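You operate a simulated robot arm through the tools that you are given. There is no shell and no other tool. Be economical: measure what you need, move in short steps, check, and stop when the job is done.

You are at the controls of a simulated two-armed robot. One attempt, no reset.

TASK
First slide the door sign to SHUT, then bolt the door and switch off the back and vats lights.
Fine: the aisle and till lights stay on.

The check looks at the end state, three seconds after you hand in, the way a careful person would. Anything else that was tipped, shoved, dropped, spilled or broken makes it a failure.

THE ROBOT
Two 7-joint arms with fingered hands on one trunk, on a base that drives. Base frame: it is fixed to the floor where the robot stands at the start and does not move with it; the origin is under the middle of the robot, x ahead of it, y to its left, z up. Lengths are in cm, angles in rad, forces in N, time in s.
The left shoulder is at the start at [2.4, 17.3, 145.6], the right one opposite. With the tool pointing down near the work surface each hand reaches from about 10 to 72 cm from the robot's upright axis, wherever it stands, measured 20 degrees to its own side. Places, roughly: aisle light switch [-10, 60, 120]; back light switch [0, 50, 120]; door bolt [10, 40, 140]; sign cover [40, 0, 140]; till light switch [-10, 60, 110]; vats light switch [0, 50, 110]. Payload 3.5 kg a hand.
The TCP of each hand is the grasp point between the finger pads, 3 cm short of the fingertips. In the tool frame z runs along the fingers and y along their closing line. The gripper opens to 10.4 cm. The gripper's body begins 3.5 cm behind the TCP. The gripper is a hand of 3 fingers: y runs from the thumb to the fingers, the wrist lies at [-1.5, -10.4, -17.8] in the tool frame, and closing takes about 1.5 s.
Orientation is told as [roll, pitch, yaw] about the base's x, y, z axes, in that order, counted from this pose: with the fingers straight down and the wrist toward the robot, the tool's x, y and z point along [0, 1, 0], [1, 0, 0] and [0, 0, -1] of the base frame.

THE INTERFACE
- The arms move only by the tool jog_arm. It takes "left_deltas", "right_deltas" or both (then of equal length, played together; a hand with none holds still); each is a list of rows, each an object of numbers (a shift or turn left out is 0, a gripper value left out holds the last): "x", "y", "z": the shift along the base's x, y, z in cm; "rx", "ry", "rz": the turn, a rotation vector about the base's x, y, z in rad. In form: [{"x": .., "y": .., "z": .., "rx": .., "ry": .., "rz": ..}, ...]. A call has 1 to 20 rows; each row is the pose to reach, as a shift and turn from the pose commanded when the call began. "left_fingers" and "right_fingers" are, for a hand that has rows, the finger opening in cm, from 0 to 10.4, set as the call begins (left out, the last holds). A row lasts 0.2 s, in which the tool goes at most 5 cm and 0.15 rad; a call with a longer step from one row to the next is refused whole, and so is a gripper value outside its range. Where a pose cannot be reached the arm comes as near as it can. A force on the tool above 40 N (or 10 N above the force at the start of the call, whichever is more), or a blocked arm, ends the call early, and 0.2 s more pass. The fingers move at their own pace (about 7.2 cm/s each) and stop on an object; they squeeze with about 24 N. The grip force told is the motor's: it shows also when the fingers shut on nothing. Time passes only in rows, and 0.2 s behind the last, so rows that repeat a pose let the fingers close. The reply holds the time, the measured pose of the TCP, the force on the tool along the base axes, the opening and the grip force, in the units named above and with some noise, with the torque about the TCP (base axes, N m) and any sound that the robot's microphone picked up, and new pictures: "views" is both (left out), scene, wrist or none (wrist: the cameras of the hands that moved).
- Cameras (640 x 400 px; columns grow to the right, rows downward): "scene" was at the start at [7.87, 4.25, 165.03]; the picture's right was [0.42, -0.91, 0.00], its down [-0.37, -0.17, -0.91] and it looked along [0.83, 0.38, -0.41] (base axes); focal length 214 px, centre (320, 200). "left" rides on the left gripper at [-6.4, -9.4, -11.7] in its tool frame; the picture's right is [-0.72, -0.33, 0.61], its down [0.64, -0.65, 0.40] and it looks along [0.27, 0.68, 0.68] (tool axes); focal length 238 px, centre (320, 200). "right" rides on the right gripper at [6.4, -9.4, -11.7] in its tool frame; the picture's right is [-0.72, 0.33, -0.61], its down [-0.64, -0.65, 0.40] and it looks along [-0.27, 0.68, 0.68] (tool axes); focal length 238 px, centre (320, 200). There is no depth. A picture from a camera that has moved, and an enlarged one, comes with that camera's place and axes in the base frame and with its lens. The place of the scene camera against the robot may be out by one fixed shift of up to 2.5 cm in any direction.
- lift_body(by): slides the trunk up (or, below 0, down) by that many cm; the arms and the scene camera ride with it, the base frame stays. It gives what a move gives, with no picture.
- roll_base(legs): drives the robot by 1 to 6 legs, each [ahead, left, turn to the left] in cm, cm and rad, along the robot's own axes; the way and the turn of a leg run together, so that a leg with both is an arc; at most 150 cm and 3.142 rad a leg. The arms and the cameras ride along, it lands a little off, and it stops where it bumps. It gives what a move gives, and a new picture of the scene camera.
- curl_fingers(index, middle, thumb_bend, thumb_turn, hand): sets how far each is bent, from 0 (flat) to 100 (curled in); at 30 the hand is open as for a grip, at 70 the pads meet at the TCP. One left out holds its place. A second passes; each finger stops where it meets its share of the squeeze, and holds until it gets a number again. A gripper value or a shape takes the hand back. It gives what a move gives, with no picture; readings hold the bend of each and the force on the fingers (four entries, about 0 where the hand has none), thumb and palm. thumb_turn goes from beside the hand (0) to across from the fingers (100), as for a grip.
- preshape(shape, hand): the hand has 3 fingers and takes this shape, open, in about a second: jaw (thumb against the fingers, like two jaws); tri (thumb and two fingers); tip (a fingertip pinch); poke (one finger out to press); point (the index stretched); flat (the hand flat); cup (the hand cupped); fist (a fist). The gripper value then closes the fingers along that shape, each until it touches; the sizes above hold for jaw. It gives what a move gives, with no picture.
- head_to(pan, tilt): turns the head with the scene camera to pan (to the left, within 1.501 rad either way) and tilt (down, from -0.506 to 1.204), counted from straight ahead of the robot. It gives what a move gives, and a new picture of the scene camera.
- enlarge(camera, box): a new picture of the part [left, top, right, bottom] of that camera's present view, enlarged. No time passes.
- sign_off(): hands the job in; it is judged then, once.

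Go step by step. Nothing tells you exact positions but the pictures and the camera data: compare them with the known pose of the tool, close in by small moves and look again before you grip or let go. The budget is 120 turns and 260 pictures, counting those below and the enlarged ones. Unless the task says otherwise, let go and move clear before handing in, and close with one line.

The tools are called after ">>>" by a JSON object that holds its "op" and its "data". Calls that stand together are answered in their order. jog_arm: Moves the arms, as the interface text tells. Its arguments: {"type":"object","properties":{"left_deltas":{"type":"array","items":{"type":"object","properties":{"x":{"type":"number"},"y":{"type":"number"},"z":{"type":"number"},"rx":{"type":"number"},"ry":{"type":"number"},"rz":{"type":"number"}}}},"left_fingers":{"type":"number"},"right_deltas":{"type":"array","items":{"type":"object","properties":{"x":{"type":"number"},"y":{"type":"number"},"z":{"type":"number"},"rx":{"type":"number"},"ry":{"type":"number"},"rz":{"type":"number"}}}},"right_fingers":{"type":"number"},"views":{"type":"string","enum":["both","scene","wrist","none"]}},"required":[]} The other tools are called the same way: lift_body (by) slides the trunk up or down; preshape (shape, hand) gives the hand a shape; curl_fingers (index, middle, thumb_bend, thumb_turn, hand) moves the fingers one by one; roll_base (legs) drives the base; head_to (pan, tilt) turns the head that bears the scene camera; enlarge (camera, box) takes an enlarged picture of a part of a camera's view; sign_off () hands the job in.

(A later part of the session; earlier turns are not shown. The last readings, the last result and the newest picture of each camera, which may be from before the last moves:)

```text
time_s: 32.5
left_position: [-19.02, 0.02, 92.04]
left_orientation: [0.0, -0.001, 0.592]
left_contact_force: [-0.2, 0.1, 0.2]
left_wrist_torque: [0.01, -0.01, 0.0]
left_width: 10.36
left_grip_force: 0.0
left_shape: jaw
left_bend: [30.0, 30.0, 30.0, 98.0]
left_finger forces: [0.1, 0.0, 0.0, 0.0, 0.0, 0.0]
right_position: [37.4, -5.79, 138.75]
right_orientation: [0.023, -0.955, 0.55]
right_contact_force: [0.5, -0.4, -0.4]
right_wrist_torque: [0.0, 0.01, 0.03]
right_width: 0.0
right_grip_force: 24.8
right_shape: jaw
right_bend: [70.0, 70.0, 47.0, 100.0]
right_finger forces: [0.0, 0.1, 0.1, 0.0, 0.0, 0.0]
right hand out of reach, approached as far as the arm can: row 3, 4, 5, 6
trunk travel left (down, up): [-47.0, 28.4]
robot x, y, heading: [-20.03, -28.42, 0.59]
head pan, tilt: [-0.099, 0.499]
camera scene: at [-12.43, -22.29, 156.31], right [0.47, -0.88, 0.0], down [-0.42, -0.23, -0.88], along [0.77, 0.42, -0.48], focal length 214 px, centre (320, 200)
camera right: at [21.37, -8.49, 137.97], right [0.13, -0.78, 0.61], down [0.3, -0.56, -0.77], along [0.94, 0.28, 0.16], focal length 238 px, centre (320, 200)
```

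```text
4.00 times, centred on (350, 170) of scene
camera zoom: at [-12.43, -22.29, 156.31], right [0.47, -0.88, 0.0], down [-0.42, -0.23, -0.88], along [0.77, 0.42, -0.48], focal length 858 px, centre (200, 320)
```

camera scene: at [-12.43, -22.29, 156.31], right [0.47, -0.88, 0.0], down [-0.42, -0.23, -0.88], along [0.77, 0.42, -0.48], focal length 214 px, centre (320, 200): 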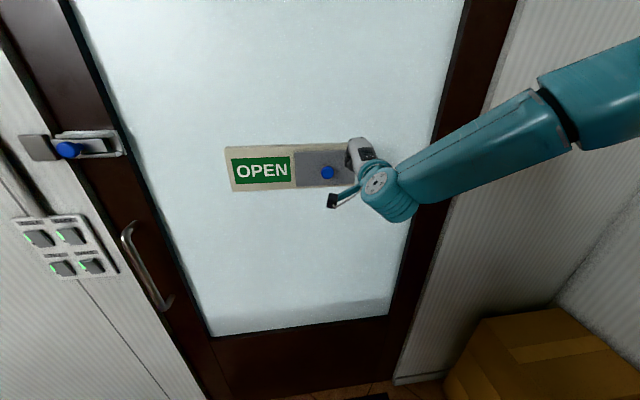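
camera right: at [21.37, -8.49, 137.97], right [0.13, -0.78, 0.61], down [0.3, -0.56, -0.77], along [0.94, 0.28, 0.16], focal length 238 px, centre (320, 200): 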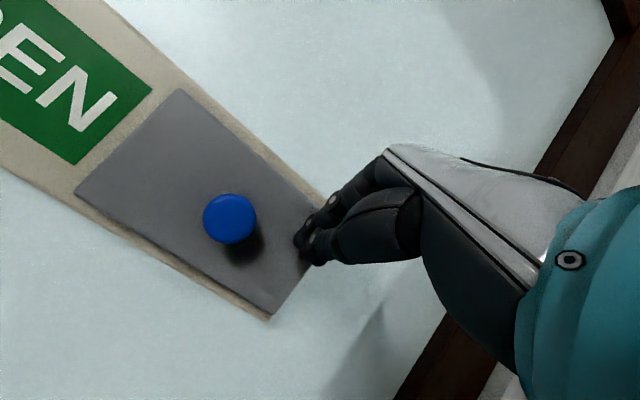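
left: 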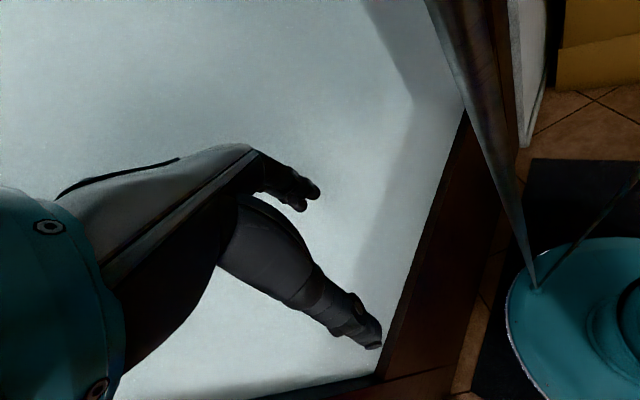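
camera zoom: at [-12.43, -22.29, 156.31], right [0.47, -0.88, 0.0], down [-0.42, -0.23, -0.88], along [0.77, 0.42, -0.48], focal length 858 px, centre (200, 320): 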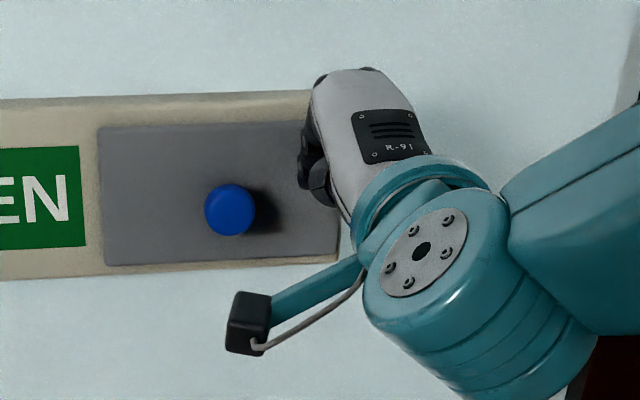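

The tips are just level with the knob's front, and I need about 2.5 cm more depth, but the arm is at its lateral limit. I'll shift the base 6 cm right to free it.

>>> {"op": "roll_base", "data": {"legs": [[0, -6, 0]]}}

>>> {"op": "jog_arm", "data": {"right_deltas": [{"x": -0.8, "y": 1.2, "z": -0.4}, {"x": -0.8, "y": 2.5, "z": -0.8}, {"x": 0.2, "y": 3.2, "z": -1.0}, {"x": 1.0, "y": 3.8, "z": -1.0}, {"x": 1.0, "y": 3.8, "z": -1.0}]}}

>>> {"op": "enlarge", "data": {"camera": "scene", "box": [230, 120, 390, 220]}}

```text
time_s: 33.5
left_position: [-15.8, -5.06, 91.98]
left_orientation: [0.002, 0.001, 0.594]
left_contact_force: [0.7, 0.2, 0.0]
left_wrist_torque: [0.01, 0.01, -0.01]
left_width: 10.41
left_grip_force: 0.1
left_shape: jaw
left_bend: [30.0, 30.0, 30.0, 98.0]
left_finger forces: [0.1, 0.1, 0.0, 0.1, 0.1, 0.0]
right_position: [40.8, -10.86, 138.8]
right_orientation: [0.025, -0.954, 0.551]
right_contact_force: [0.0, 0.1, -0.5]
right_wrist_torque: [0.03, 0.0, -0.02]
right_width: 0.0
right_grip_force: 24.0
right_shape: jaw
right_bend: [70.0, 70.0, 47.0, 100.0]
right_finger forces: [0.0, 0.0, 0.1, 0.1, 0.0, 0.0]
trunk travel left (down, up): [-47.0, 28.4]
robot x, y, heading: [-17.13, -33.11, 0.596]
head pan, tilt: [-0.099, 0.499]
camera scene: at [-8.97, -27.38, 156.31], right [0.47, -0.88, 0.0], down [-0.42, -0.23, -0.88], along [0.77, 0.42, -0.48], focal length 214 px, centre (320, 200)
```

scene: 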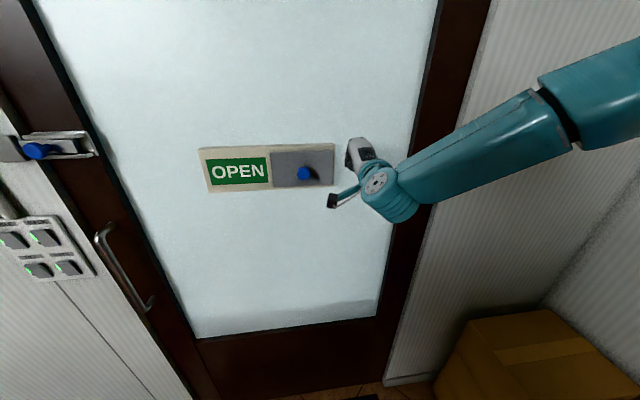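

```text
time_s: 34.7
left_position: [-16.24, -5.16, 92.1]
left_orientation: [0.001, -0.006, 0.593]
left_contact_force: [1.3, 0.7, -0.4]
left_wrist_torque: [0.01, 0.0, 0.02]
left_width: 10.35
left_grip_force: 0.0
left_shape: jaw
left_bend: [30.0, 30.0, 30.0, 98.0]
left_finger forces: [0.0, 0.0, 0.0, 0.0, 0.1, 0.0]
right_position: [41.16, -7.27, 138.16]
right_orientation: [0.023, -0.962, 0.556]
right_contact_force: [-24.9, -19.1, 9.0]
right_wrist_torque: [-0.14, 0.34, 0.23]
right_width: 0.0
right_grip_force: 23.9
right_shape: jaw
right_bend: [70.0, 70.0, 47.0, 100.0]
right_finger forces: [57.2, 0.0, 0.0, 0.0, 0.0, 0.0]
trunk travel left (down, up): [-47.0, 28.4]
robot x, y, heading: [-16.7, -33.35, 0.591]
head pan, tilt: [-0.099, 0.499]
camera scene: at [-9.75, -27.73, 156.38], right [0.47, -0.88, 0.0], down [-0.42, -0.22, -0.88], along [0.78, 0.42, -0.47], focal length 214 px, centre (320, 200)
camera right: at [25.07, -10.02, 137.31], right [0.13, -0.78, 0.61], down [0.31, -0.55, -0.78], along [0.94, 0.29, 0.17], focal length 238 px, centre (320, 200)
```

scene: 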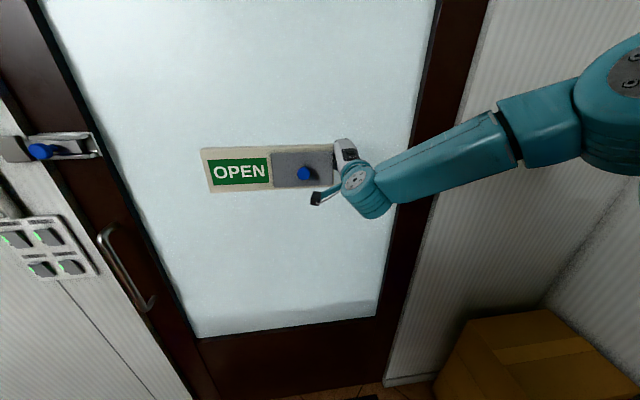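
right: 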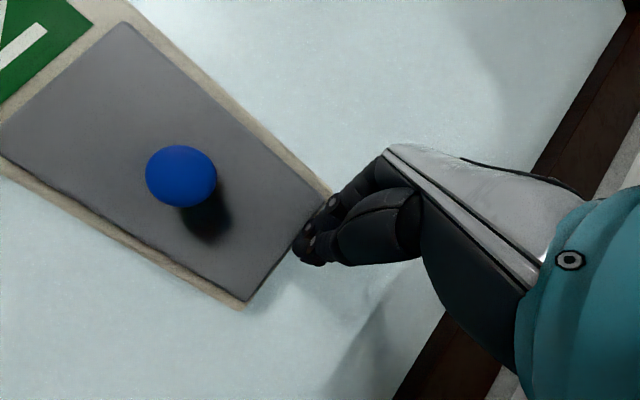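

```text
4.00 times, centred on (310, 170) of scene
camera zoom: at [-9.75, -27.73, 156.38], right [0.47, -0.88, 0.0], down [-0.42, -0.22, -0.88], along [0.78, 0.42, -0.47], focal length 858 px, centre (360, 320)
```

zoom: 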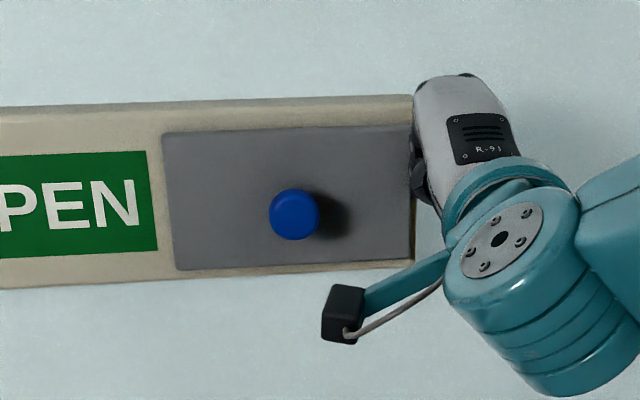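

The fingertip is lightly pressing the sign face, so the face is about 2.7 cm behind the knob's front. I'll back off 1 cm and slide left toward the knob.

>>> {"op": "jog_arm", "data": {"right_deltas": [{"x": -1.2, "y": -0.8}, {"x": -1.2, "y": -0.8}, {"x": -2.05, "y": 0.44}, {"x": -2.9, "y": 1.7}, {"x": -3.7, "y": 2.9}, {"x": -4.6, "y": 4.15}, {"x": -5.1, "y": 5.0}]}}

>>> {"op": "enlarge", "data": {"camera": "scene", "box": [230, 120, 390, 220]}}

```text
time_s: 36.3
left_position: [-15.71, -4.97, 91.95]
left_orientation: [0.0, 0.001, 0.593]
left_contact_force: [0.7, -0.4, -0.1]
left_wrist_torque: [0.01, 0.0, -0.01]
left_width: 10.36
left_grip_force: 0.1
left_shape: jaw
left_bend: [30.0, 30.0, 30.0, 98.0]
left_finger forces: [0.0, 0.1, 0.0, 0.1, 0.0, 0.0]
right_position: [36.52, -1.94, 137.78]
right_orientation: [0.021, -0.956, 0.552]
right_contact_force: [0.3, -0.8, 1.1]
right_wrist_torque: [0.01, -0.03, 0.02]
right_width: 0.0
right_grip_force: 24.1
right_shape: jaw
right_bend: [70.0, 70.0, 47.0, 100.0]
right_finger forces: [0.0, 0.0, 0.0, 0.0, 0.1, 0.1]
trunk travel left (down, up): [-47.0, 28.4]
robot x, y, heading: [-17.12, -33.42, 0.595]
head pan, tilt: [-0.099, 0.499]
camera scene: at [-9.06, -27.25, 156.31], right [0.47, -0.88, 0.0], down [-0.42, -0.23, -0.88], along [0.77, 0.42, -0.48], focal length 214 px, centre (320, 200)
camera right: at [20.58, -4.62, 136.9], right [0.13, -0.78, 0.61], down [0.3, -0.56, -0.77], along [0.94, 0.28, 0.16], focal length 238 px, centre (320, 200)
```

scene: 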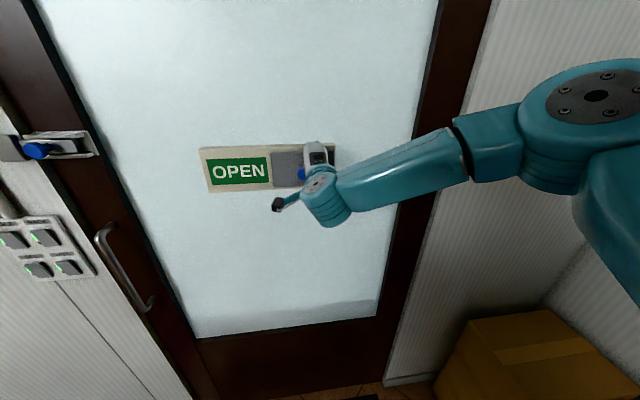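
right: 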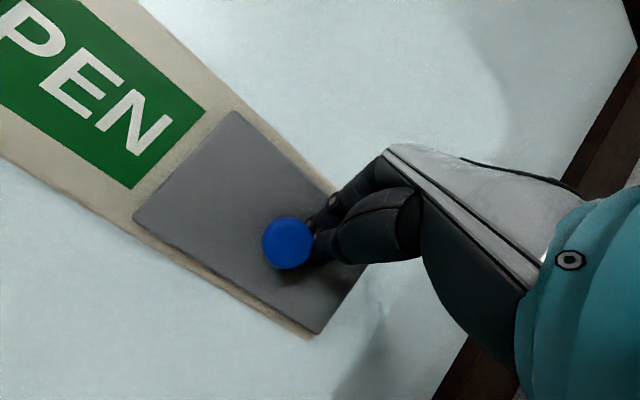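

```text
4.00 times, centred on (310, 170) of scene
camera zoom: at [-9.06, -27.25, 156.31], right [0.47, -0.88, 0.0], down [-0.42, -0.23, -0.88], along [0.77, 0.42, -0.48], focal length 858 px, centre (360, 320)
```

zoom: 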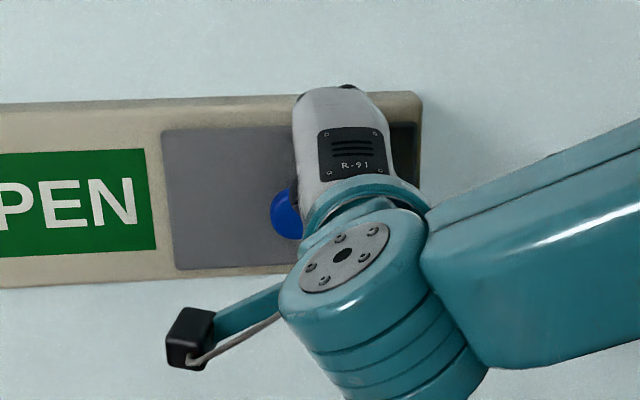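

The fingers are now against the knob's right side at good depth. I'll push left 9 cm and check.

>>> {"op": "jog_arm", "data": {"right_deltas": [{"x": -0.56, "y": 0.83}, {"x": -1.12, "y": 1.65}, {"x": -1.69, "y": 2.48}, {"x": -2.25, "y": 3.31}, {"x": -2.81, "y": 4.14}, {"x": -3.37, "y": 4.96}, {"x": -3.93, "y": 5.79}, {"x": -4.5, "y": 6.62}, {"x": -5.06, "y": 7.44}]}}

>>> {"op": "enlarge", "data": {"camera": "scene", "box": [190, 120, 350, 220]}}

```text
time_s: 38.3
left_position: [-15.86, -4.98, 92.0]
left_orientation: [0.0, -0.001, 0.593]
left_contact_force: [0.1, -0.1, 1.0]
left_wrist_torque: [-0.04, 0.0, -0.01]
left_width: 10.35
left_grip_force: 0.0
left_shape: jaw
left_bend: [30.0, 30.0, 30.0, 98.0]
left_finger forces: [0.0, 0.0, 0.0, 0.1, 0.0, 0.1]
right_position: [31.46, 5.55, 137.88]
right_orientation: [0.023, -0.959, 0.552]
right_contact_force: [-6.5, -5.7, 0.1]
right_wrist_torque: [-0.06, 0.08, -0.01]
right_width: 0.0
right_grip_force: 24.2
right_shape: jaw
right_bend: [70.0, 70.0, 47.0, 100.0]
right_finger forces: [0.0, 3.1, 0.1, 0.0, 0.1, 0.0]
trunk travel left (down, up): [-47.0, 28.4]
robot x, y, heading: [-17.21, -33.35, 0.597]
head pan, tilt: [-0.099, 0.499]
camera scene: at [-9.22, -27.34, 156.32], right [0.47, -0.88, 0.0], down [-0.42, -0.23, -0.88], along [0.77, 0.42, -0.48], focal length 214 px, centre (320, 200)
camera right: at [15.38, 2.76, 136.98], right [0.13, -0.78, 0.61], down [0.3, -0.56, -0.77], along [0.94, 0.29, 0.16], focal length 238 px, centre (320, 200)
```

scene: 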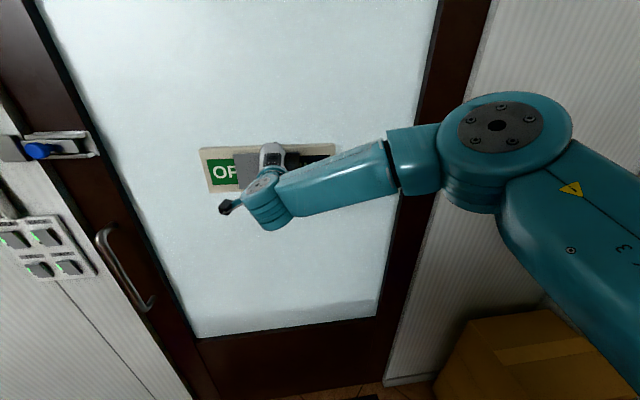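
right: 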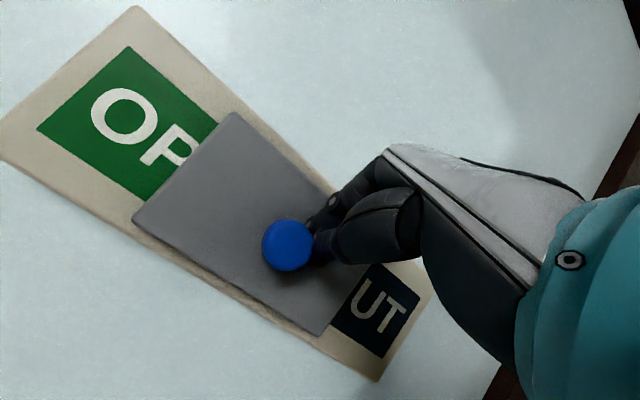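

```text
4.00 times, centred on (270, 170) of scene
camera zoom: at [-9.22, -27.34, 156.32], right [0.47, -0.88, 0.0], down [-0.42, -0.23, -0.88], along [0.77, 0.42, -0.48], focal length 858 px, centre (520, 320)
```

zoom: 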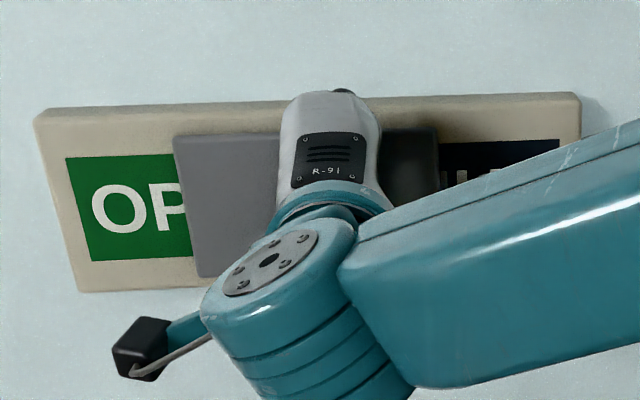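

SHUT is appearing as the cover slides. I'll keep pushing left gently, easing slightly off the face, until it stops.

>>> {"op": "jog_arm", "data": {"right_deltas": [{"x": -0.8, "y": 0.7}, {"x": -1.36, "y": 1.53}, {"x": -1.93, "y": 2.36}, {"x": -2.49, "y": 3.19}, {"x": -2.95, "y": 3.87}, {"x": -3.34, "y": 4.45}, {"x": -3.73, "y": 5.03}, {"x": -4.12, "y": 5.6}, {"x": -4.52, "y": 6.19}, {"x": -4.9, "y": 6.76}]}}

>>> {"op": "enlarge", "data": {"camera": "scene", "box": [190, 120, 350, 220]}}

```text
time_s: 40.5
left_position: [-15.71, -5.13, 92.01]
left_orientation: [0.003, 0.0, 0.591]
left_contact_force: [-0.8, -0.1, -0.5]
left_wrist_torque: [-0.02, 0.01, 0.0]
left_width: 10.34
left_grip_force: 0.0
left_shape: jaw
left_bend: [30.0, 30.0, 30.0, 98.0]
left_finger forces: [0.1, 0.0, 0.0, 0.0, 0.0, 0.1]
right_position: [26.86, 11.94, 137.96]
right_orientation: [0.024, -0.956, 0.546]
right_contact_force: [-2.1, -15.0, 0.4]
right_wrist_torque: [-0.11, -0.01, -0.18]
right_width: 0.0
right_grip_force: 23.8
right_shape: jaw
right_bend: [70.0, 70.0, 47.0, 100.0]
right_finger forces: [0.1, 4.8, 0.0, 0.0, 0.1, 0.0]
trunk travel left (down, up): [-47.0, 28.4]
robot x, y, heading: [-16.95, -33.03, 0.592]
head pan, tilt: [-0.099, 0.499]
camera scene: at [-9.08, -27.62, 156.32], right [0.47, -0.88, 0.0], down [-0.42, -0.22, -0.88], along [0.77, 0.42, -0.48], focal length 214 px, centre (320, 200)
camera right: at [10.84, 9.2, 137.11], right [0.13, -0.78, 0.61], down [0.3, -0.56, -0.78], along [0.95, 0.28, 0.16], focal length 238 px, centre (320, 200)
```

scene: 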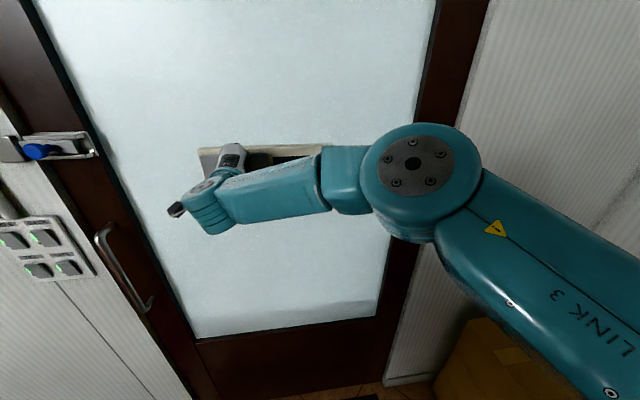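
right: 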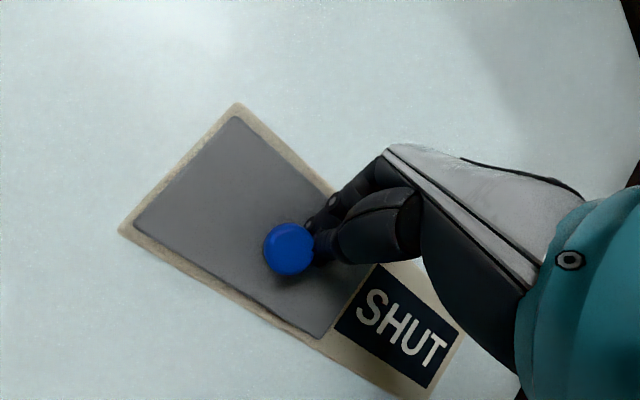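

```text
4.00 times, centred on (270, 170) of scene
camera zoom: at [-9.08, -27.62, 156.32], right [0.47, -0.88, 0.0], down [-0.42, -0.22, -0.88], along [0.77, 0.42, -0.48], focal length 858 px, centre (520, 320)
```

zoom: 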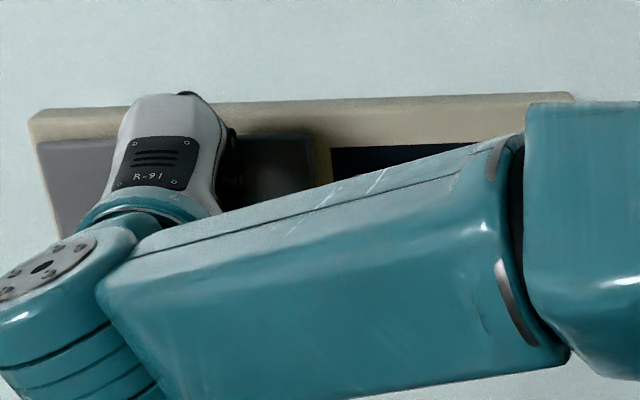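

SHUT is showing fully, and the force hints at the end stop. I'll nudge a bit more to be sure.

>>> {"op": "jog_arm", "data": {"right_deltas": [{"x": -0.4, "y": 0.58}, {"x": -0.8, "y": 1.15}, {"x": -1.1, "y": 1.65}], "views": "wrist"}}

```text
time_s: 41.3
left_position: [-15.91, -4.94, 92.1]
left_orientation: [0.0, -0.002, 0.594]
left_contact_force: [0.0, 0.1, -0.2]
left_wrist_torque: [-0.04, 0.01, 0.01]
left_width: 10.4
left_grip_force: 0.0
left_shape: jaw
left_bend: [30.0, 30.0, 30.0, 98.0]
left_finger forces: [0.1, 0.0, 0.1, 0.1, 0.1, 0.1]
right_position: [25.17, 13.87, 138.48]
right_orientation: [0.026, -0.969, 0.549]
right_contact_force: [2.4, -6.7, 28.0]
right_wrist_torque: [0.01, -0.39, -0.27]
right_width: 0.0
right_grip_force: 24.1
right_shape: jaw
right_bend: [70.0, 70.0, 49.0, 100.0]
right_finger forces: [0.0, 4.1, 0.1, 0.1, 67.8, 0.1]
trunk travel left (down, up): [-47.0, 28.4]
robot x, y, heading: [-16.97, -33.6, 0.593]
head pan, tilt: [-0.099, 0.499]
camera right: at [9.27, 11.1, 137.48], right [0.12, -0.79, 0.61], down [0.31, -0.55, -0.78], along [0.94, 0.28, 0.17], focal length 238 px, centre (320, 200)
```

right: 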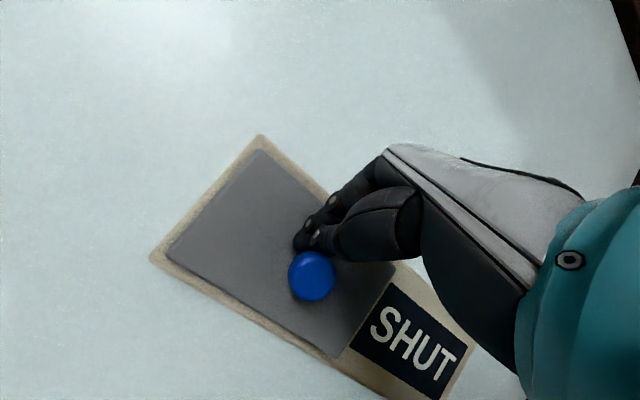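

The finger rode up over the knob, so the cover is at its stop. I'll retreat the right hand: up a touch, then straight back.

>>> {"op": "jog_arm", "data": {"right_deltas": [{"x": -0.8, "y": -0.5, "z": 1.0}, {"x": -3.3, "y": -2.2, "z": 1.5}, {"x": -6.6, "y": -4.5, "z": 2.0}, {"x": -9.1, "y": -6.2, "z": 2.0}, {"x": -11.5, "y": -7.8, "z": 2.0}]}}

>>> {"op": "head_to", "data": {"pan": 0.5, "tilt": 0.5}}

```text
time_s: 42.5
left_position: [-15.74, -4.87, 92.04]
left_orientation: [0.0, -0.002, 0.592]
left_contact_force: [-0.2, 0.5, -0.3]
left_wrist_torque: [0.0, 0.0, 0.0]
left_width: 10.36
left_grip_force: 0.0
left_shape: jaw
left_bend: [30.0, 30.0, 30.0, 98.0]
left_finger forces: [0.0, 0.0, 0.1, 0.0, 0.0, 0.1]
right_position: [13.82, 6.1, 139.94]
right_orientation: [0.022, -0.954, 0.551]
right_contact_force: [0.0, 0.1, 0.2]
right_wrist_torque: [0.0, -0.02, -0.02]
right_width: 0.0
right_grip_force: 23.5
right_shape: jaw
right_bend: [70.0, 70.0, 51.0, 100.0]
right_finger forces: [0.0, 0.0, 0.1, 0.0, 0.1, 0.0]
trunk travel left (down, up): [-47.0, 28.4]
robot x, y, heading: [-17.33, -33.54, 0.592]
head pan, tilt: [-0.099, 0.499]
camera scene: at [-9.16, -27.3, 156.31], right [0.47, -0.88, 0.0], down [-0.42, -0.23, -0.88], along [0.77, 0.42, -0.48], focal length 214 px, centre (320, 200)
camera right: at [-2.13, 3.48, 138.96], right [0.13, -0.78, 0.61], down [0.3, -0.56, -0.77], along [0.94, 0.28, 0.16], focal length 238 px, centre (320, 200)
```

scene: 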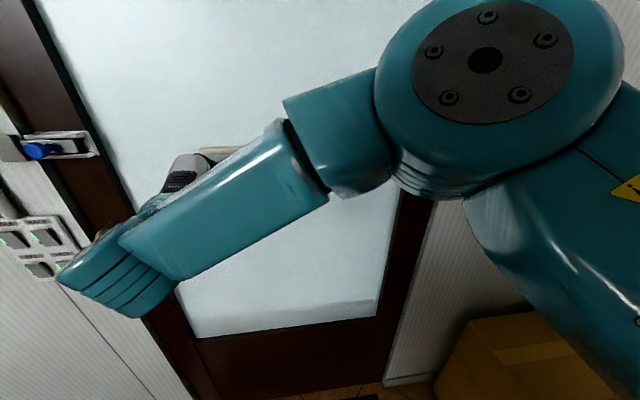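
right: 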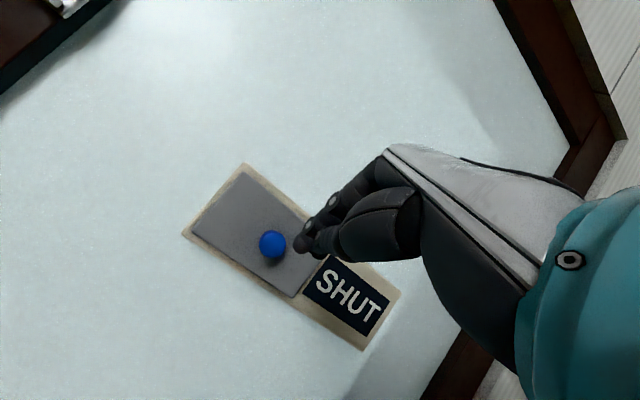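

```text
time_s: 43.5
left_position: [-15.69, -4.88, 91.99]
left_orientation: [0.001, -0.001, 0.594]
left_contact_force: [0.6, 0.0, 0.1]
left_wrist_torque: [0.01, 0.02, -0.01]
left_width: 10.33
left_grip_force: 0.0
left_shape: jaw
left_bend: [30.0, 30.0, 30.0, 98.0]
left_finger forces: [0.1, 0.0, 0.0, 0.1, 0.0, 0.0]
right_position: [13.92, 6.29, 139.78]
right_orientation: [0.023, -0.956, 0.554]
right_contact_force: [0.2, 0.7, -0.2]
right_wrist_torque: [-0.01, -0.01, 0.02]
right_width: 0.0
right_grip_force: 23.8
right_shape: jaw
right_bend: [70.0, 70.0, 51.0, 100.0]
right_finger forces: [0.1, 0.1, 0.1, 0.0, 0.0, 0.0]
trunk travel left (down, up): [-47.0, 28.4]
robot x, y, heading: [-17.0, -32.84, 0.591]
head pan, tilt: [0.499, 0.499]
camera scene: at [-12.87, -23.48, 156.31], right [0.89, -0.46, 0.0], down [-0.22, -0.42, -0.88], along [0.41, 0.78, -0.48], focal length 214 px, centre (320, 200)
```

scene: 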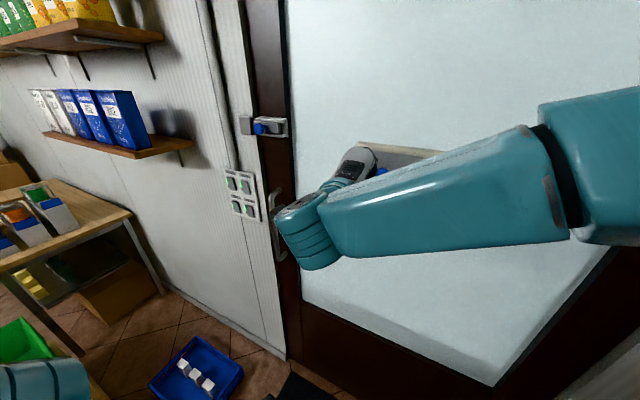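

The sign is fully at SHUT. The bolt knob comes out at roughly 35 cm left of the axis at z 144, so I'll drive left along the wall to bring the right hand in front of it.

>>> {"op": "roll_base", "data": {"legs": [[0, 40, 0]]}}

>>> {"op": "jog_arm", "data": {"right_deltas": [{"x": 0, "z": 2}, {"x": 0, "z": 4}]}}

```text
time_s: 46.0
left_position: [-38.4, 28.5, 91.93]
left_orientation: [-0.001, -0.001, 0.596]
left_contact_force: [0.4, 0.4, 0.3]
left_wrist_torque: [-0.01, 0.01, -0.01]
left_width: 10.34
left_grip_force: 0.0
left_shape: jaw
left_bend: [30.0, 30.0, 30.0, 98.0]
left_finger forces: [0.0, 0.1, 0.1, 0.0, 0.0, 0.0]
right_position: [-8.73, 39.9, 139.86]
right_orientation: [0.024, -0.955, 0.555]
right_contact_force: [0.2, 0.6, -1.0]
right_wrist_torque: [0.0, 0.0, -0.02]
right_width: 0.0
right_grip_force: 23.8
right_shape: jaw
right_bend: [70.0, 70.0, 51.0, 100.0]
right_finger forces: [0.1, 0.0, 0.1, 0.0, 0.0, 0.0]
trunk travel left (down, up): [-47.0, 28.4]
robot x, y, heading: [-39.85, -0.33, 0.597]
head pan, tilt: [0.499, 0.499]
camera scene: at [-35.53, 10.02, 156.3], right [0.89, -0.46, 0.0], down [-0.22, -0.43, -0.88], along [0.4, 0.78, -0.48], focal length 214 px, centre (320, 200)
```

scene: 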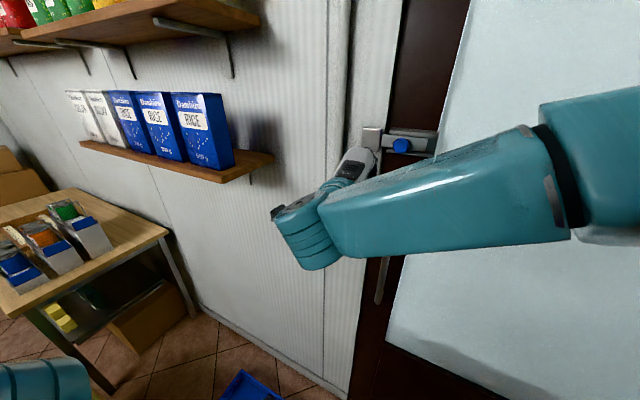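

```text
time_s: 46.6
left_position: [-38.45, 28.47, 92.04]
left_orientation: [0.001, -0.002, 0.597]
left_contact_force: [-0.9, -0.6, 0.2]
left_wrist_torque: [0.0, -0.02, -0.02]
left_width: 10.38
left_grip_force: 0.1
left_shape: jaw
left_bend: [30.0, 30.0, 30.0, 98.0]
left_finger forces: [0.0, 0.1, 0.0, 0.0, 0.0, 0.1]
right_position: [-8.74, 39.74, 143.97]
right_orientation: [0.023, -0.954, 0.556]
right_contact_force: [0.4, 0.7, 0.8]
right_wrist_torque: [0.01, -0.01, 0.01]
right_width: 0.0
right_grip_force: 23.5
right_shape: jaw
right_bend: [70.0, 70.0, 51.0, 100.0]
right_finger forces: [0.0, 0.1, 0.0, 0.1, 0.1, 0.1]
trunk travel left (down, up): [-47.0, 28.4]
robot x, y, heading: [-39.57, 0.61, 0.593]
head pan, tilt: [0.499, 0.499]
camera scene: at [-35.53, 9.98, 156.31], right [0.89, -0.46, 0.0], down [-0.22, -0.43, -0.88], along [0.4, 0.78, -0.48], focal length 214 px, centre (320, 200)
camera right: at [-24.74, 37.0, 143.02], right [0.13, -0.78, 0.61], down [0.3, -0.56, -0.77], along [0.94, 0.29, 0.16], focal length 238 px, centre (320, 200)
```

scene: 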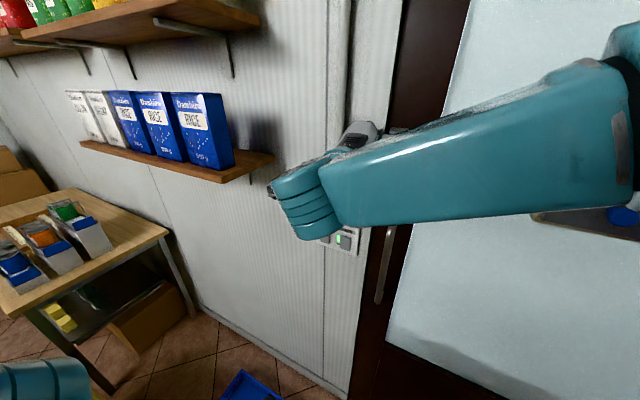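
right: 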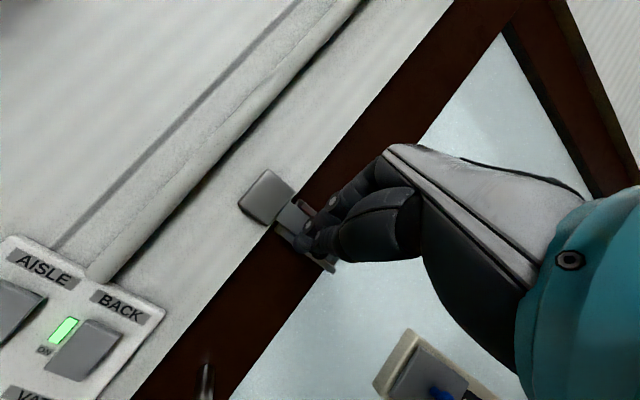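

The hand is in front of the bolt, with the switch panel lower left. I'll shift the hand right to uncover the bolt for a look.

>>> {"op": "jog_arm", "data": {"right_deltas": [{"x": 1.9, "y": -2.8, "z": 0.7}, {"x": 3.7, "y": -5.5, "z": 1.3}, {"x": 5.6, "y": -8.3, "z": 2}], "views": "wrist"}}

>>> {"op": "enlarge", "data": {"camera": "right", "box": [200, 140, 360, 280]}}

```text
time_s: 47.4
left_position: [-38.26, 28.41, 91.93]
left_orientation: [0.002, -0.001, 0.596]
left_contact_force: [-0.1, 0.0, -0.5]
left_wrist_torque: [0.0, 0.01, -0.01]
left_width: 10.34
left_grip_force: 0.0
left_shape: jaw
left_bend: [30.0, 30.0, 30.0, 98.0]
left_finger forces: [0.0, 0.0, 0.1, 0.0, 0.0, 0.0]
right_position: [-3.14, 31.34, 145.95]
right_orientation: [0.026, -0.956, 0.552]
right_contact_force: [0.8, -0.1, 0.1]
right_wrist_torque: [-0.02, -0.02, 0.04]
right_width: 0.0
right_grip_force: 24.7
right_shape: jaw
right_bend: [70.0, 70.0, 51.0, 100.0]
right_finger forces: [0.0, 0.0, 0.1, 0.0, 0.0, 0.0]
trunk travel left (down, up): [-47.0, 28.4]
robot x, y, heading: [-39.78, 0.2, 0.594]
head pan, tilt: [0.499, 0.499]
camera right: at [-19.15, 28.55, 145.1], right [0.13, -0.78, 0.61], down [0.3, -0.55, -0.78], along [0.94, 0.29, 0.16], focal length 238 px, centre (320, 200)
```

right: 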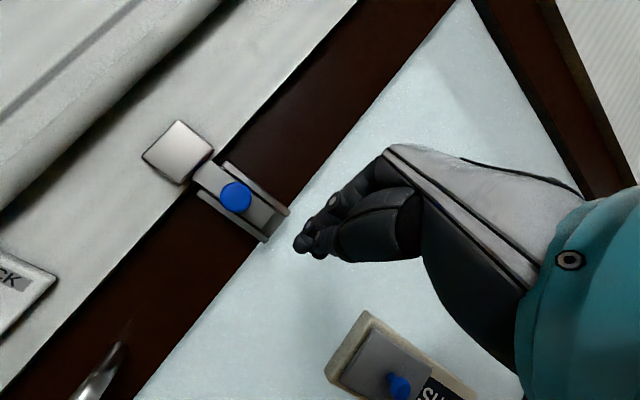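

```text
2.86 times, centred on (280, 210) of right
camera zoom: at [-19.15, 28.55, 145.1], right [0.13, -0.78, 0.61], down [0.3, -0.55, -0.78], along [0.94, 0.29, 0.16], focal length 681 px, centre (434, 171)
```

zoom: 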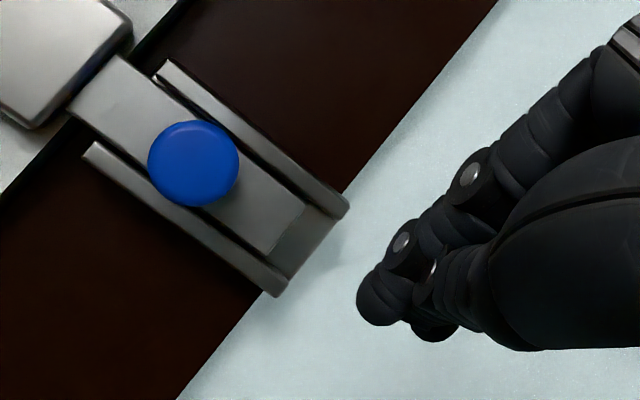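

The bolt bar is retracted, with its tip just outside the keeper, so the knob must go left. I'll come in just right of the knob at about (5, 38.6, 145.8).

>>> {"op": "jog_arm", "data": {"right_deltas": [{"x": 2.1, "y": 1.8}, {"x": 4.2, "y": 3.7}, {"x": 6.2, "y": 5.5}, {"x": 7.3, "y": 6.4}, {"x": 8.3, "y": 7.3}, {"x": 8.3, "y": 7.3}]}}

>>> {"op": "enlarge", "data": {"camera": "right", "box": [200, 140, 360, 280]}}

```text
time_s: 48.8
left_position: [-38.44, 28.48, 91.84]
left_orientation: [0.002, 0.0, 0.594]
left_contact_force: [-1.6, 0.1, 0.9]
left_wrist_torque: [-0.02, -0.02, -0.02]
left_width: 10.37
left_grip_force: 0.1
left_shape: jaw
left_bend: [30.0, 30.0, 30.0, 98.0]
left_finger forces: [0.0, 0.0, 0.1, 0.0, 0.1, 0.0]
right_position: [5.19, 38.85, 145.78]
right_orientation: [0.023, -0.955, 0.556]
right_contact_force: [0.2, -0.1, 1.1]
right_wrist_torque: [0.02, 0.01, 0.03]
right_width: 0.0
right_grip_force: 23.9
right_shape: jaw
right_bend: [70.0, 70.0, 51.0, 100.0]
right_finger forces: [0.0, 0.1, 0.0, 0.0, 0.0, 0.0]
trunk travel left (down, up): [-47.0, 28.4]
robot x, y, heading: [-39.52, 0.13, 0.594]
head pan, tilt: [0.499, 0.499]
camera scene: at [-35.52, 9.95, 156.31], right [0.89, -0.46, 0.0], down [-0.22, -0.43, -0.88], along [0.4, 0.78, -0.48], focal length 214 px, centre (320, 200)
camera right: at [-10.83, 36.06, 144.87], right [0.13, -0.78, 0.61], down [0.3, -0.56, -0.77], along [0.94, 0.29, 0.16], focal length 238 px, centre (320, 200)
```

scene: 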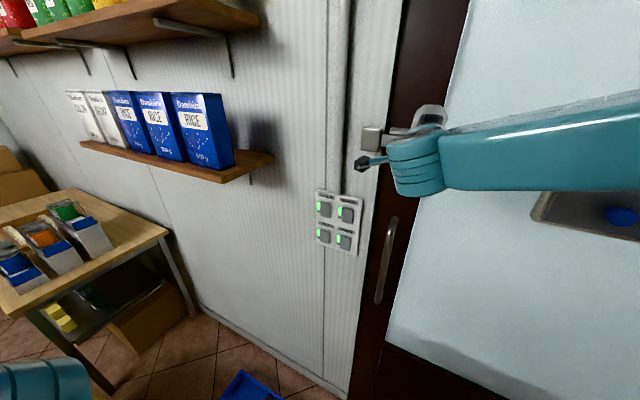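
right: 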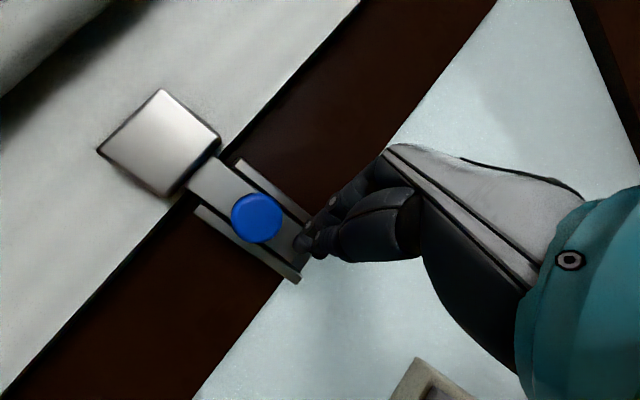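

```text
2.86 times, centred on (280, 210) of right
camera zoom: at [-10.83, 36.06, 144.87], right [0.13, -0.78, 0.61], down [0.3, -0.56, -0.77], along [0.94, 0.29, 0.16], focal length 681 px, centre (434, 171)
```

zoom: 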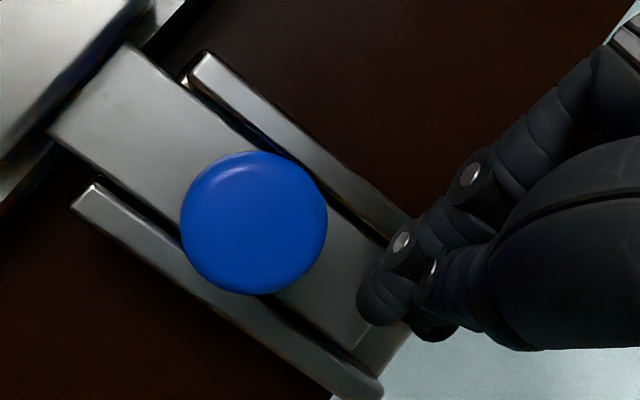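

The fingertips sit right of the knob in line with the channel. I'll go 1.6 cm deeper, then slide left to meet the knob.

>>> {"op": "jog_arm", "data": {"right_deltas": [{"x": 0.7, "y": 0.45}, {"x": 1.3, "y": 0.9}, {"x": 0.9, "y": 1.5}, {"x": 0.5, "y": 2.1}, {"x": 0.17, "y": 2.55}], "views": "wrist"}}

>>> {"op": "enlarge", "data": {"camera": "right", "box": [200, 140, 360, 280]}}

```text
time_s: 50.0
left_position: [-38.46, 28.4, 91.99]
left_orientation: [0.003, -0.003, 0.597]
left_contact_force: [0.0, 0.2, 0.3]
left_wrist_torque: [0.0, -0.02, 0.01]
left_width: 10.37
left_grip_force: 0.1
left_shape: jaw
left_bend: [30.0, 30.0, 30.0, 98.0]
left_finger forces: [0.0, 0.0, 0.0, 0.0, 0.1, 0.1]
right_position: [5.07, 41.2, 145.83]
right_orientation: [0.022, -0.956, 0.555]
right_contact_force: [-5.4, -4.8, 2.1]
right_wrist_torque: [-0.01, 0.0, -0.05]
right_width: 0.0
right_grip_force: 23.4
right_shape: jaw
right_bend: [70.0, 70.0, 50.0, 100.0]
right_finger forces: [0.0, 0.1, 0.0, 0.1, 27.7, 0.0]
trunk travel left (down, up): [-47.0, 28.4]
robot x, y, heading: [-39.28, 0.07, 0.595]
head pan, tilt: [0.499, 0.499]
camera right: at [-10.82, 38.41, 145.06], right [0.13, -0.78, 0.61], down [0.3, -0.55, -0.77], along [0.94, 0.29, 0.16], focal length 238 px, centre (320, 200)
```

right: 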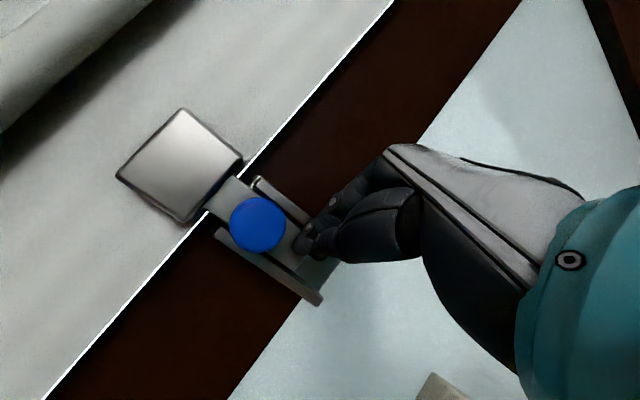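

```text
2.86 times, centred on (280, 210) of right
camera zoom: at [-10.82, 38.41, 145.06], right [0.13, -0.78, 0.61], down [0.3, -0.55, -0.77], along [0.94, 0.29, 0.16], focal length 681 px, centre (434, 171)
```

zoom: 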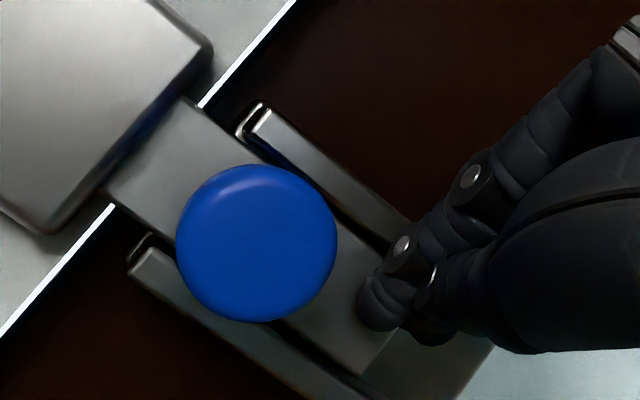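

A line of light has appeared at the door edge: I pushed the door slightly ajar. I'll back off immediately and check whether it comes back.

>>> {"op": "jog_arm", "data": {"right_deltas": [{"x": -1.2, "y": -0.8}, {"x": -2.0, "y": -1.4}, {"x": -2.0, "y": -1.4}, {"x": -2.0, "y": -1.4}, {"x": -2.0, "y": -1.4}], "views": "wrist"}}

>>> {"op": "enlarge", "data": {"camera": "right", "box": [100, 80, 340, 290]}}

```text
time_s: 51.2
left_position: [-38.42, 28.56, 91.96]
left_orientation: [0.001, 0.0, 0.597]
left_contact_force: [-0.7, -0.3, -0.2]
left_wrist_torque: [0.02, -0.03, 0.01]
left_width: 10.38
left_grip_force: 0.0
left_shape: jaw
left_bend: [30.0, 30.0, 30.0, 98.0]
left_finger forces: [0.0, 0.0, 0.0, 0.0, 0.0, 0.0]
right_position: [3.28, 39.82, 145.77]
right_orientation: [0.022, -0.955, 0.555]
right_contact_force: [-0.9, -0.5, 0.1]
right_wrist_torque: [-0.01, 0.0, 0.02]
right_width: 0.01
right_grip_force: 23.5
right_shape: jaw
right_bend: [70.0, 70.0, 50.0, 100.0]
right_finger forces: [0.0, 0.0, 0.0, 0.0, 0.0, 0.0]
trunk travel left (down, up): [-47.0, 28.4]
robot x, y, heading: [-40.0, 0.07, 0.595]
head pan, tilt: [0.499, 0.499]
camera right: at [-12.7, 37.11, 145.0], right [0.13, -0.78, 0.61], down [0.3, -0.56, -0.77], along [0.94, 0.29, 0.16], focal length 238 px, centre (320, 200)
```

right: 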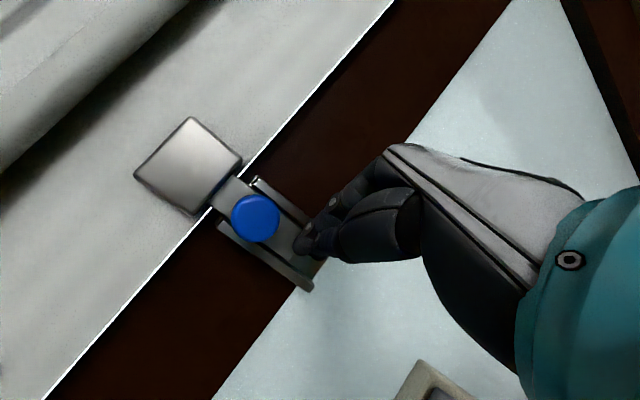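

```text
1.90 times, centred on (220, 185) of right
camera zoom: at [-12.7, 37.11, 145.0], right [0.13, -0.78, 0.61], down [0.3, -0.56, -0.77], along [0.94, 0.29, 0.16], focal length 454 px, centre (510, 229)
```

zoom: 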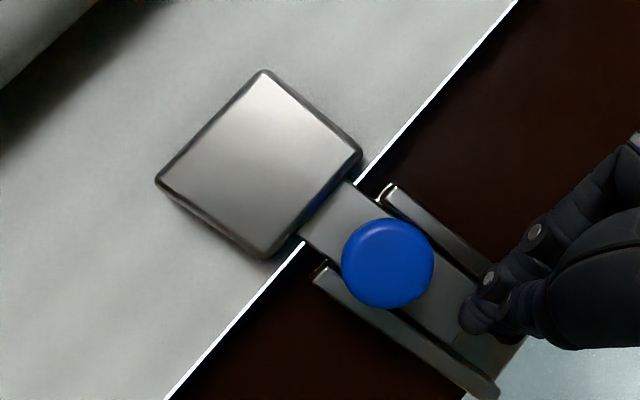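

The door is still slightly ajar. I'll retract a little more and check whether it settles back by itself before planning a pull.

>>> {"op": "jog_arm", "data": {"right_deltas": [{"x": -2, "y": -1.4}, {"x": -4.1, "y": -2.8}, {"x": -6.2, "y": -4.2}, {"x": -6.2, "y": -4.2}, {"x": -6.2, "y": -4.2}]}}

>>> {"op": "enlarge", "data": {"camera": "right", "box": [100, 80, 340, 290]}}

>>> {"op": "enlarge", "data": {"camera": "scene", "box": [300, 60, 480, 320]}}

```text
time_s: 52.4
left_position: [-38.37, 28.44, 92.0]
left_orientation: [0.0, -0.001, 0.594]
left_contact_force: [0.3, -0.2, 1.3]
left_wrist_torque: [0.0, 0.01, -0.03]
left_width: 10.34
left_grip_force: 0.1
left_shape: jaw
left_bend: [30.0, 30.0, 30.0, 98.0]
left_finger forces: [0.0, 0.0, 0.0, 0.0, 0.0, 0.0]
right_position: [-2.99, 35.67, 145.76]
right_orientation: [0.022, -0.954, 0.555]
right_contact_force: [0.1, 0.3, -1.1]
right_wrist_torque: [0.0, -0.03, 0.02]
right_width: 0.0
right_grip_force: 23.8
right_shape: jaw
right_bend: [70.0, 70.0, 50.0, 100.0]
right_finger forces: [0.1, 0.0, 0.0, 0.1, 0.1, 0.1]
trunk travel left (down, up): [-47.0, 28.4]
robot x, y, heading: [-39.51, -0.13, 0.594]
head pan, tilt: [0.499, 0.499]
camera scene: at [-35.53, 9.96, 156.31], right [0.89, -0.46, 0.0], down [-0.22, -0.43, -0.88], along [0.4, 0.78, -0.48], focal length 214 px, centre (320, 200)
camera right: at [-19.01, 32.89, 144.96], right [0.13, -0.78, 0.61], down [0.3, -0.55, -0.77], along [0.94, 0.29, 0.16], focal length 238 px, centre (320, 200)
```

scene: 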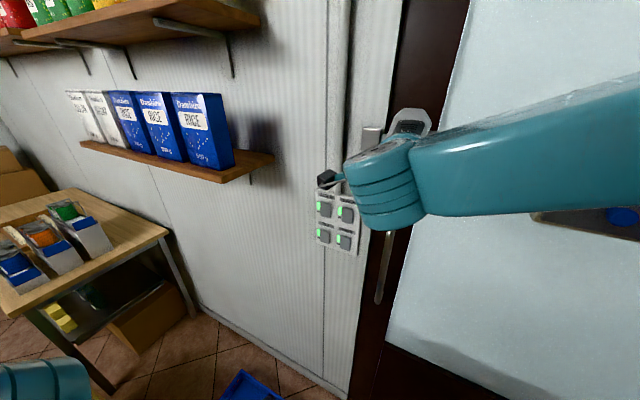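
right: 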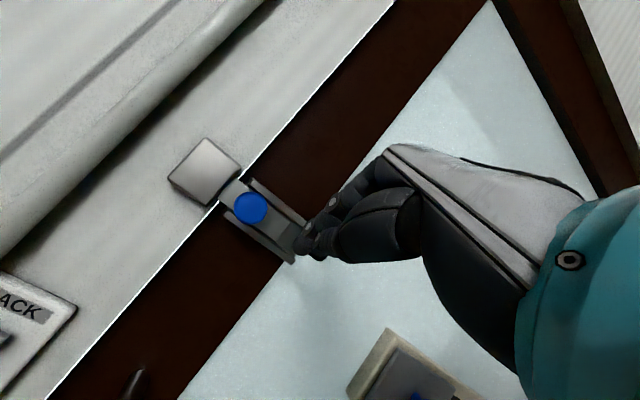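

```text
1.90 times, centred on (220, 185) of right
camera zoom: at [-19.01, 32.89, 144.96], right [0.13, -0.78, 0.61], down [0.3, -0.55, -0.77], along [0.94, 0.29, 0.16], focal length 454 px, centre (510, 229)
```

zoom: 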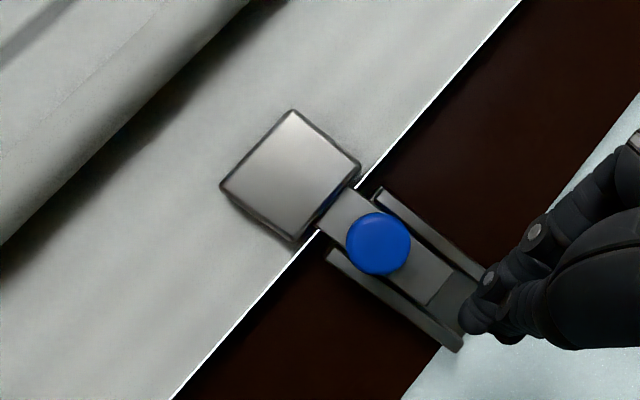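

```text
1.54 times, centred on (390, 190) of scene
camera zoom: at [-35.53, 9.96, 156.31], right [0.89, -0.46, 0.0], down [-0.22, -0.43, -0.88], along [0.4, 0.78, -0.48], focal length 330 px, centre (212, 215)
```

zoom: 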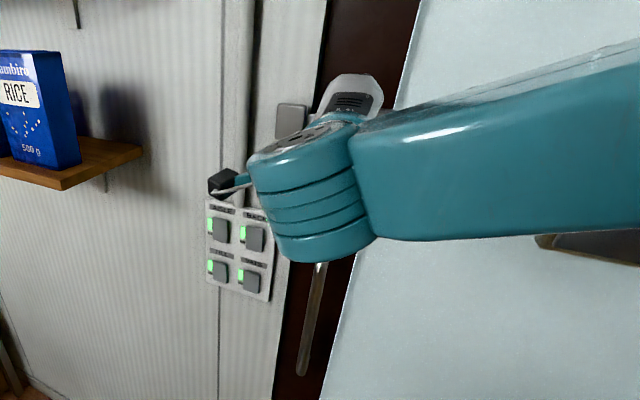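

The door stays ajar by roughly a centimetre, so I'll grip the bolt knob, pull the door home, and slide the bolt while holding it. First I'll level the hand for a better grip.

>>> {"op": "jog_arm", "data": {"right_deltas": [{"rx": 0.07, "ry": -0.1}, {"rx": 0.14, "ry": -0.2}, {"rx": 0.2, "ry": -0.3}, {"rx": 0.252, "ry": -0.373}, {"rx": 0.252, "ry": -0.373}], "right_fingers": 6.5}}

```text
time_s: 53.6
left_position: [-38.38, 28.56, 92.01]
left_orientation: [-0.001, 0.001, 0.596]
left_contact_force: [-0.3, 0.5, -0.2]
left_wrist_torque: [-0.04, 0.0, -0.03]
left_width: 10.34
left_grip_force: 0.1
left_shape: jaw
left_bend: [30.0, 30.0, 30.0, 98.0]
left_finger forces: [0.1, 0.0, 0.0, 0.0, 0.0, 0.1]
right_position: [-2.96, 35.67, 145.77]
right_orientation: [0.126, -1.404, 0.456]
right_contact_force: [0.0, -0.4, 0.4]
right_wrist_torque: [0.02, -0.02, 0.01]
right_width: 6.47
right_grip_force: 0.1
right_shape: jaw
right_bend: [28.0, 40.0, 63.0, 100.0]
right_finger forces: [0.0, 0.0, 0.1, 0.0, 0.0, 0.1]
trunk travel left (down, up): [-47.0, 28.4]
robot x, y, heading: [-39.97, 0.12, 0.594]
head pan, tilt: [0.499, 0.499]
camera scene: at [-35.5, 9.96, 156.31], right [0.89, -0.46, 0.0], down [-0.22, -0.43, -0.88], along [0.4, 0.78, -0.48], focal length 214 px, centre (320, 200)
camera right: at [-17.3, 33.97, 138.54], right [-0.06, -0.91, 0.41], down [0.59, -0.36, -0.72], along [0.81, 0.2, 0.56], focal length 238 px, centre (320, 200)
```

scene: 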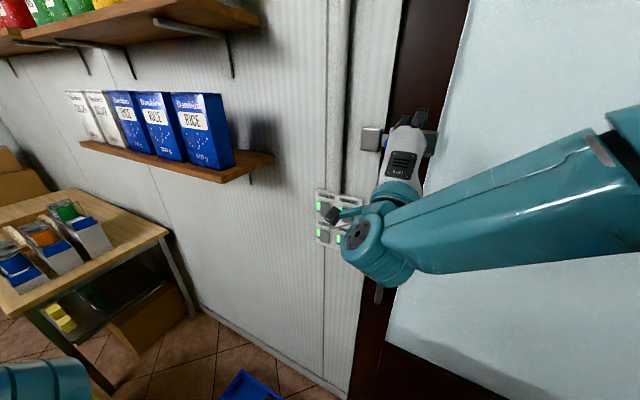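
right: 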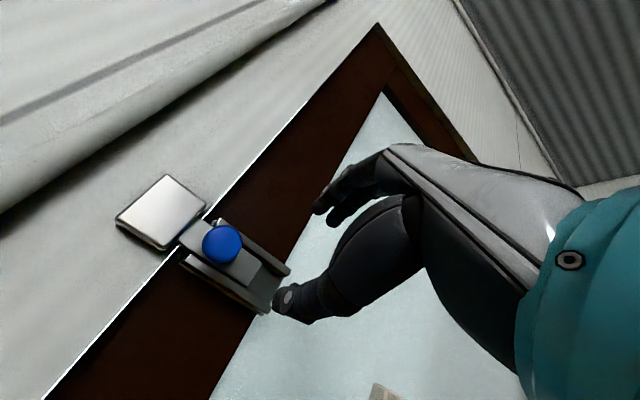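

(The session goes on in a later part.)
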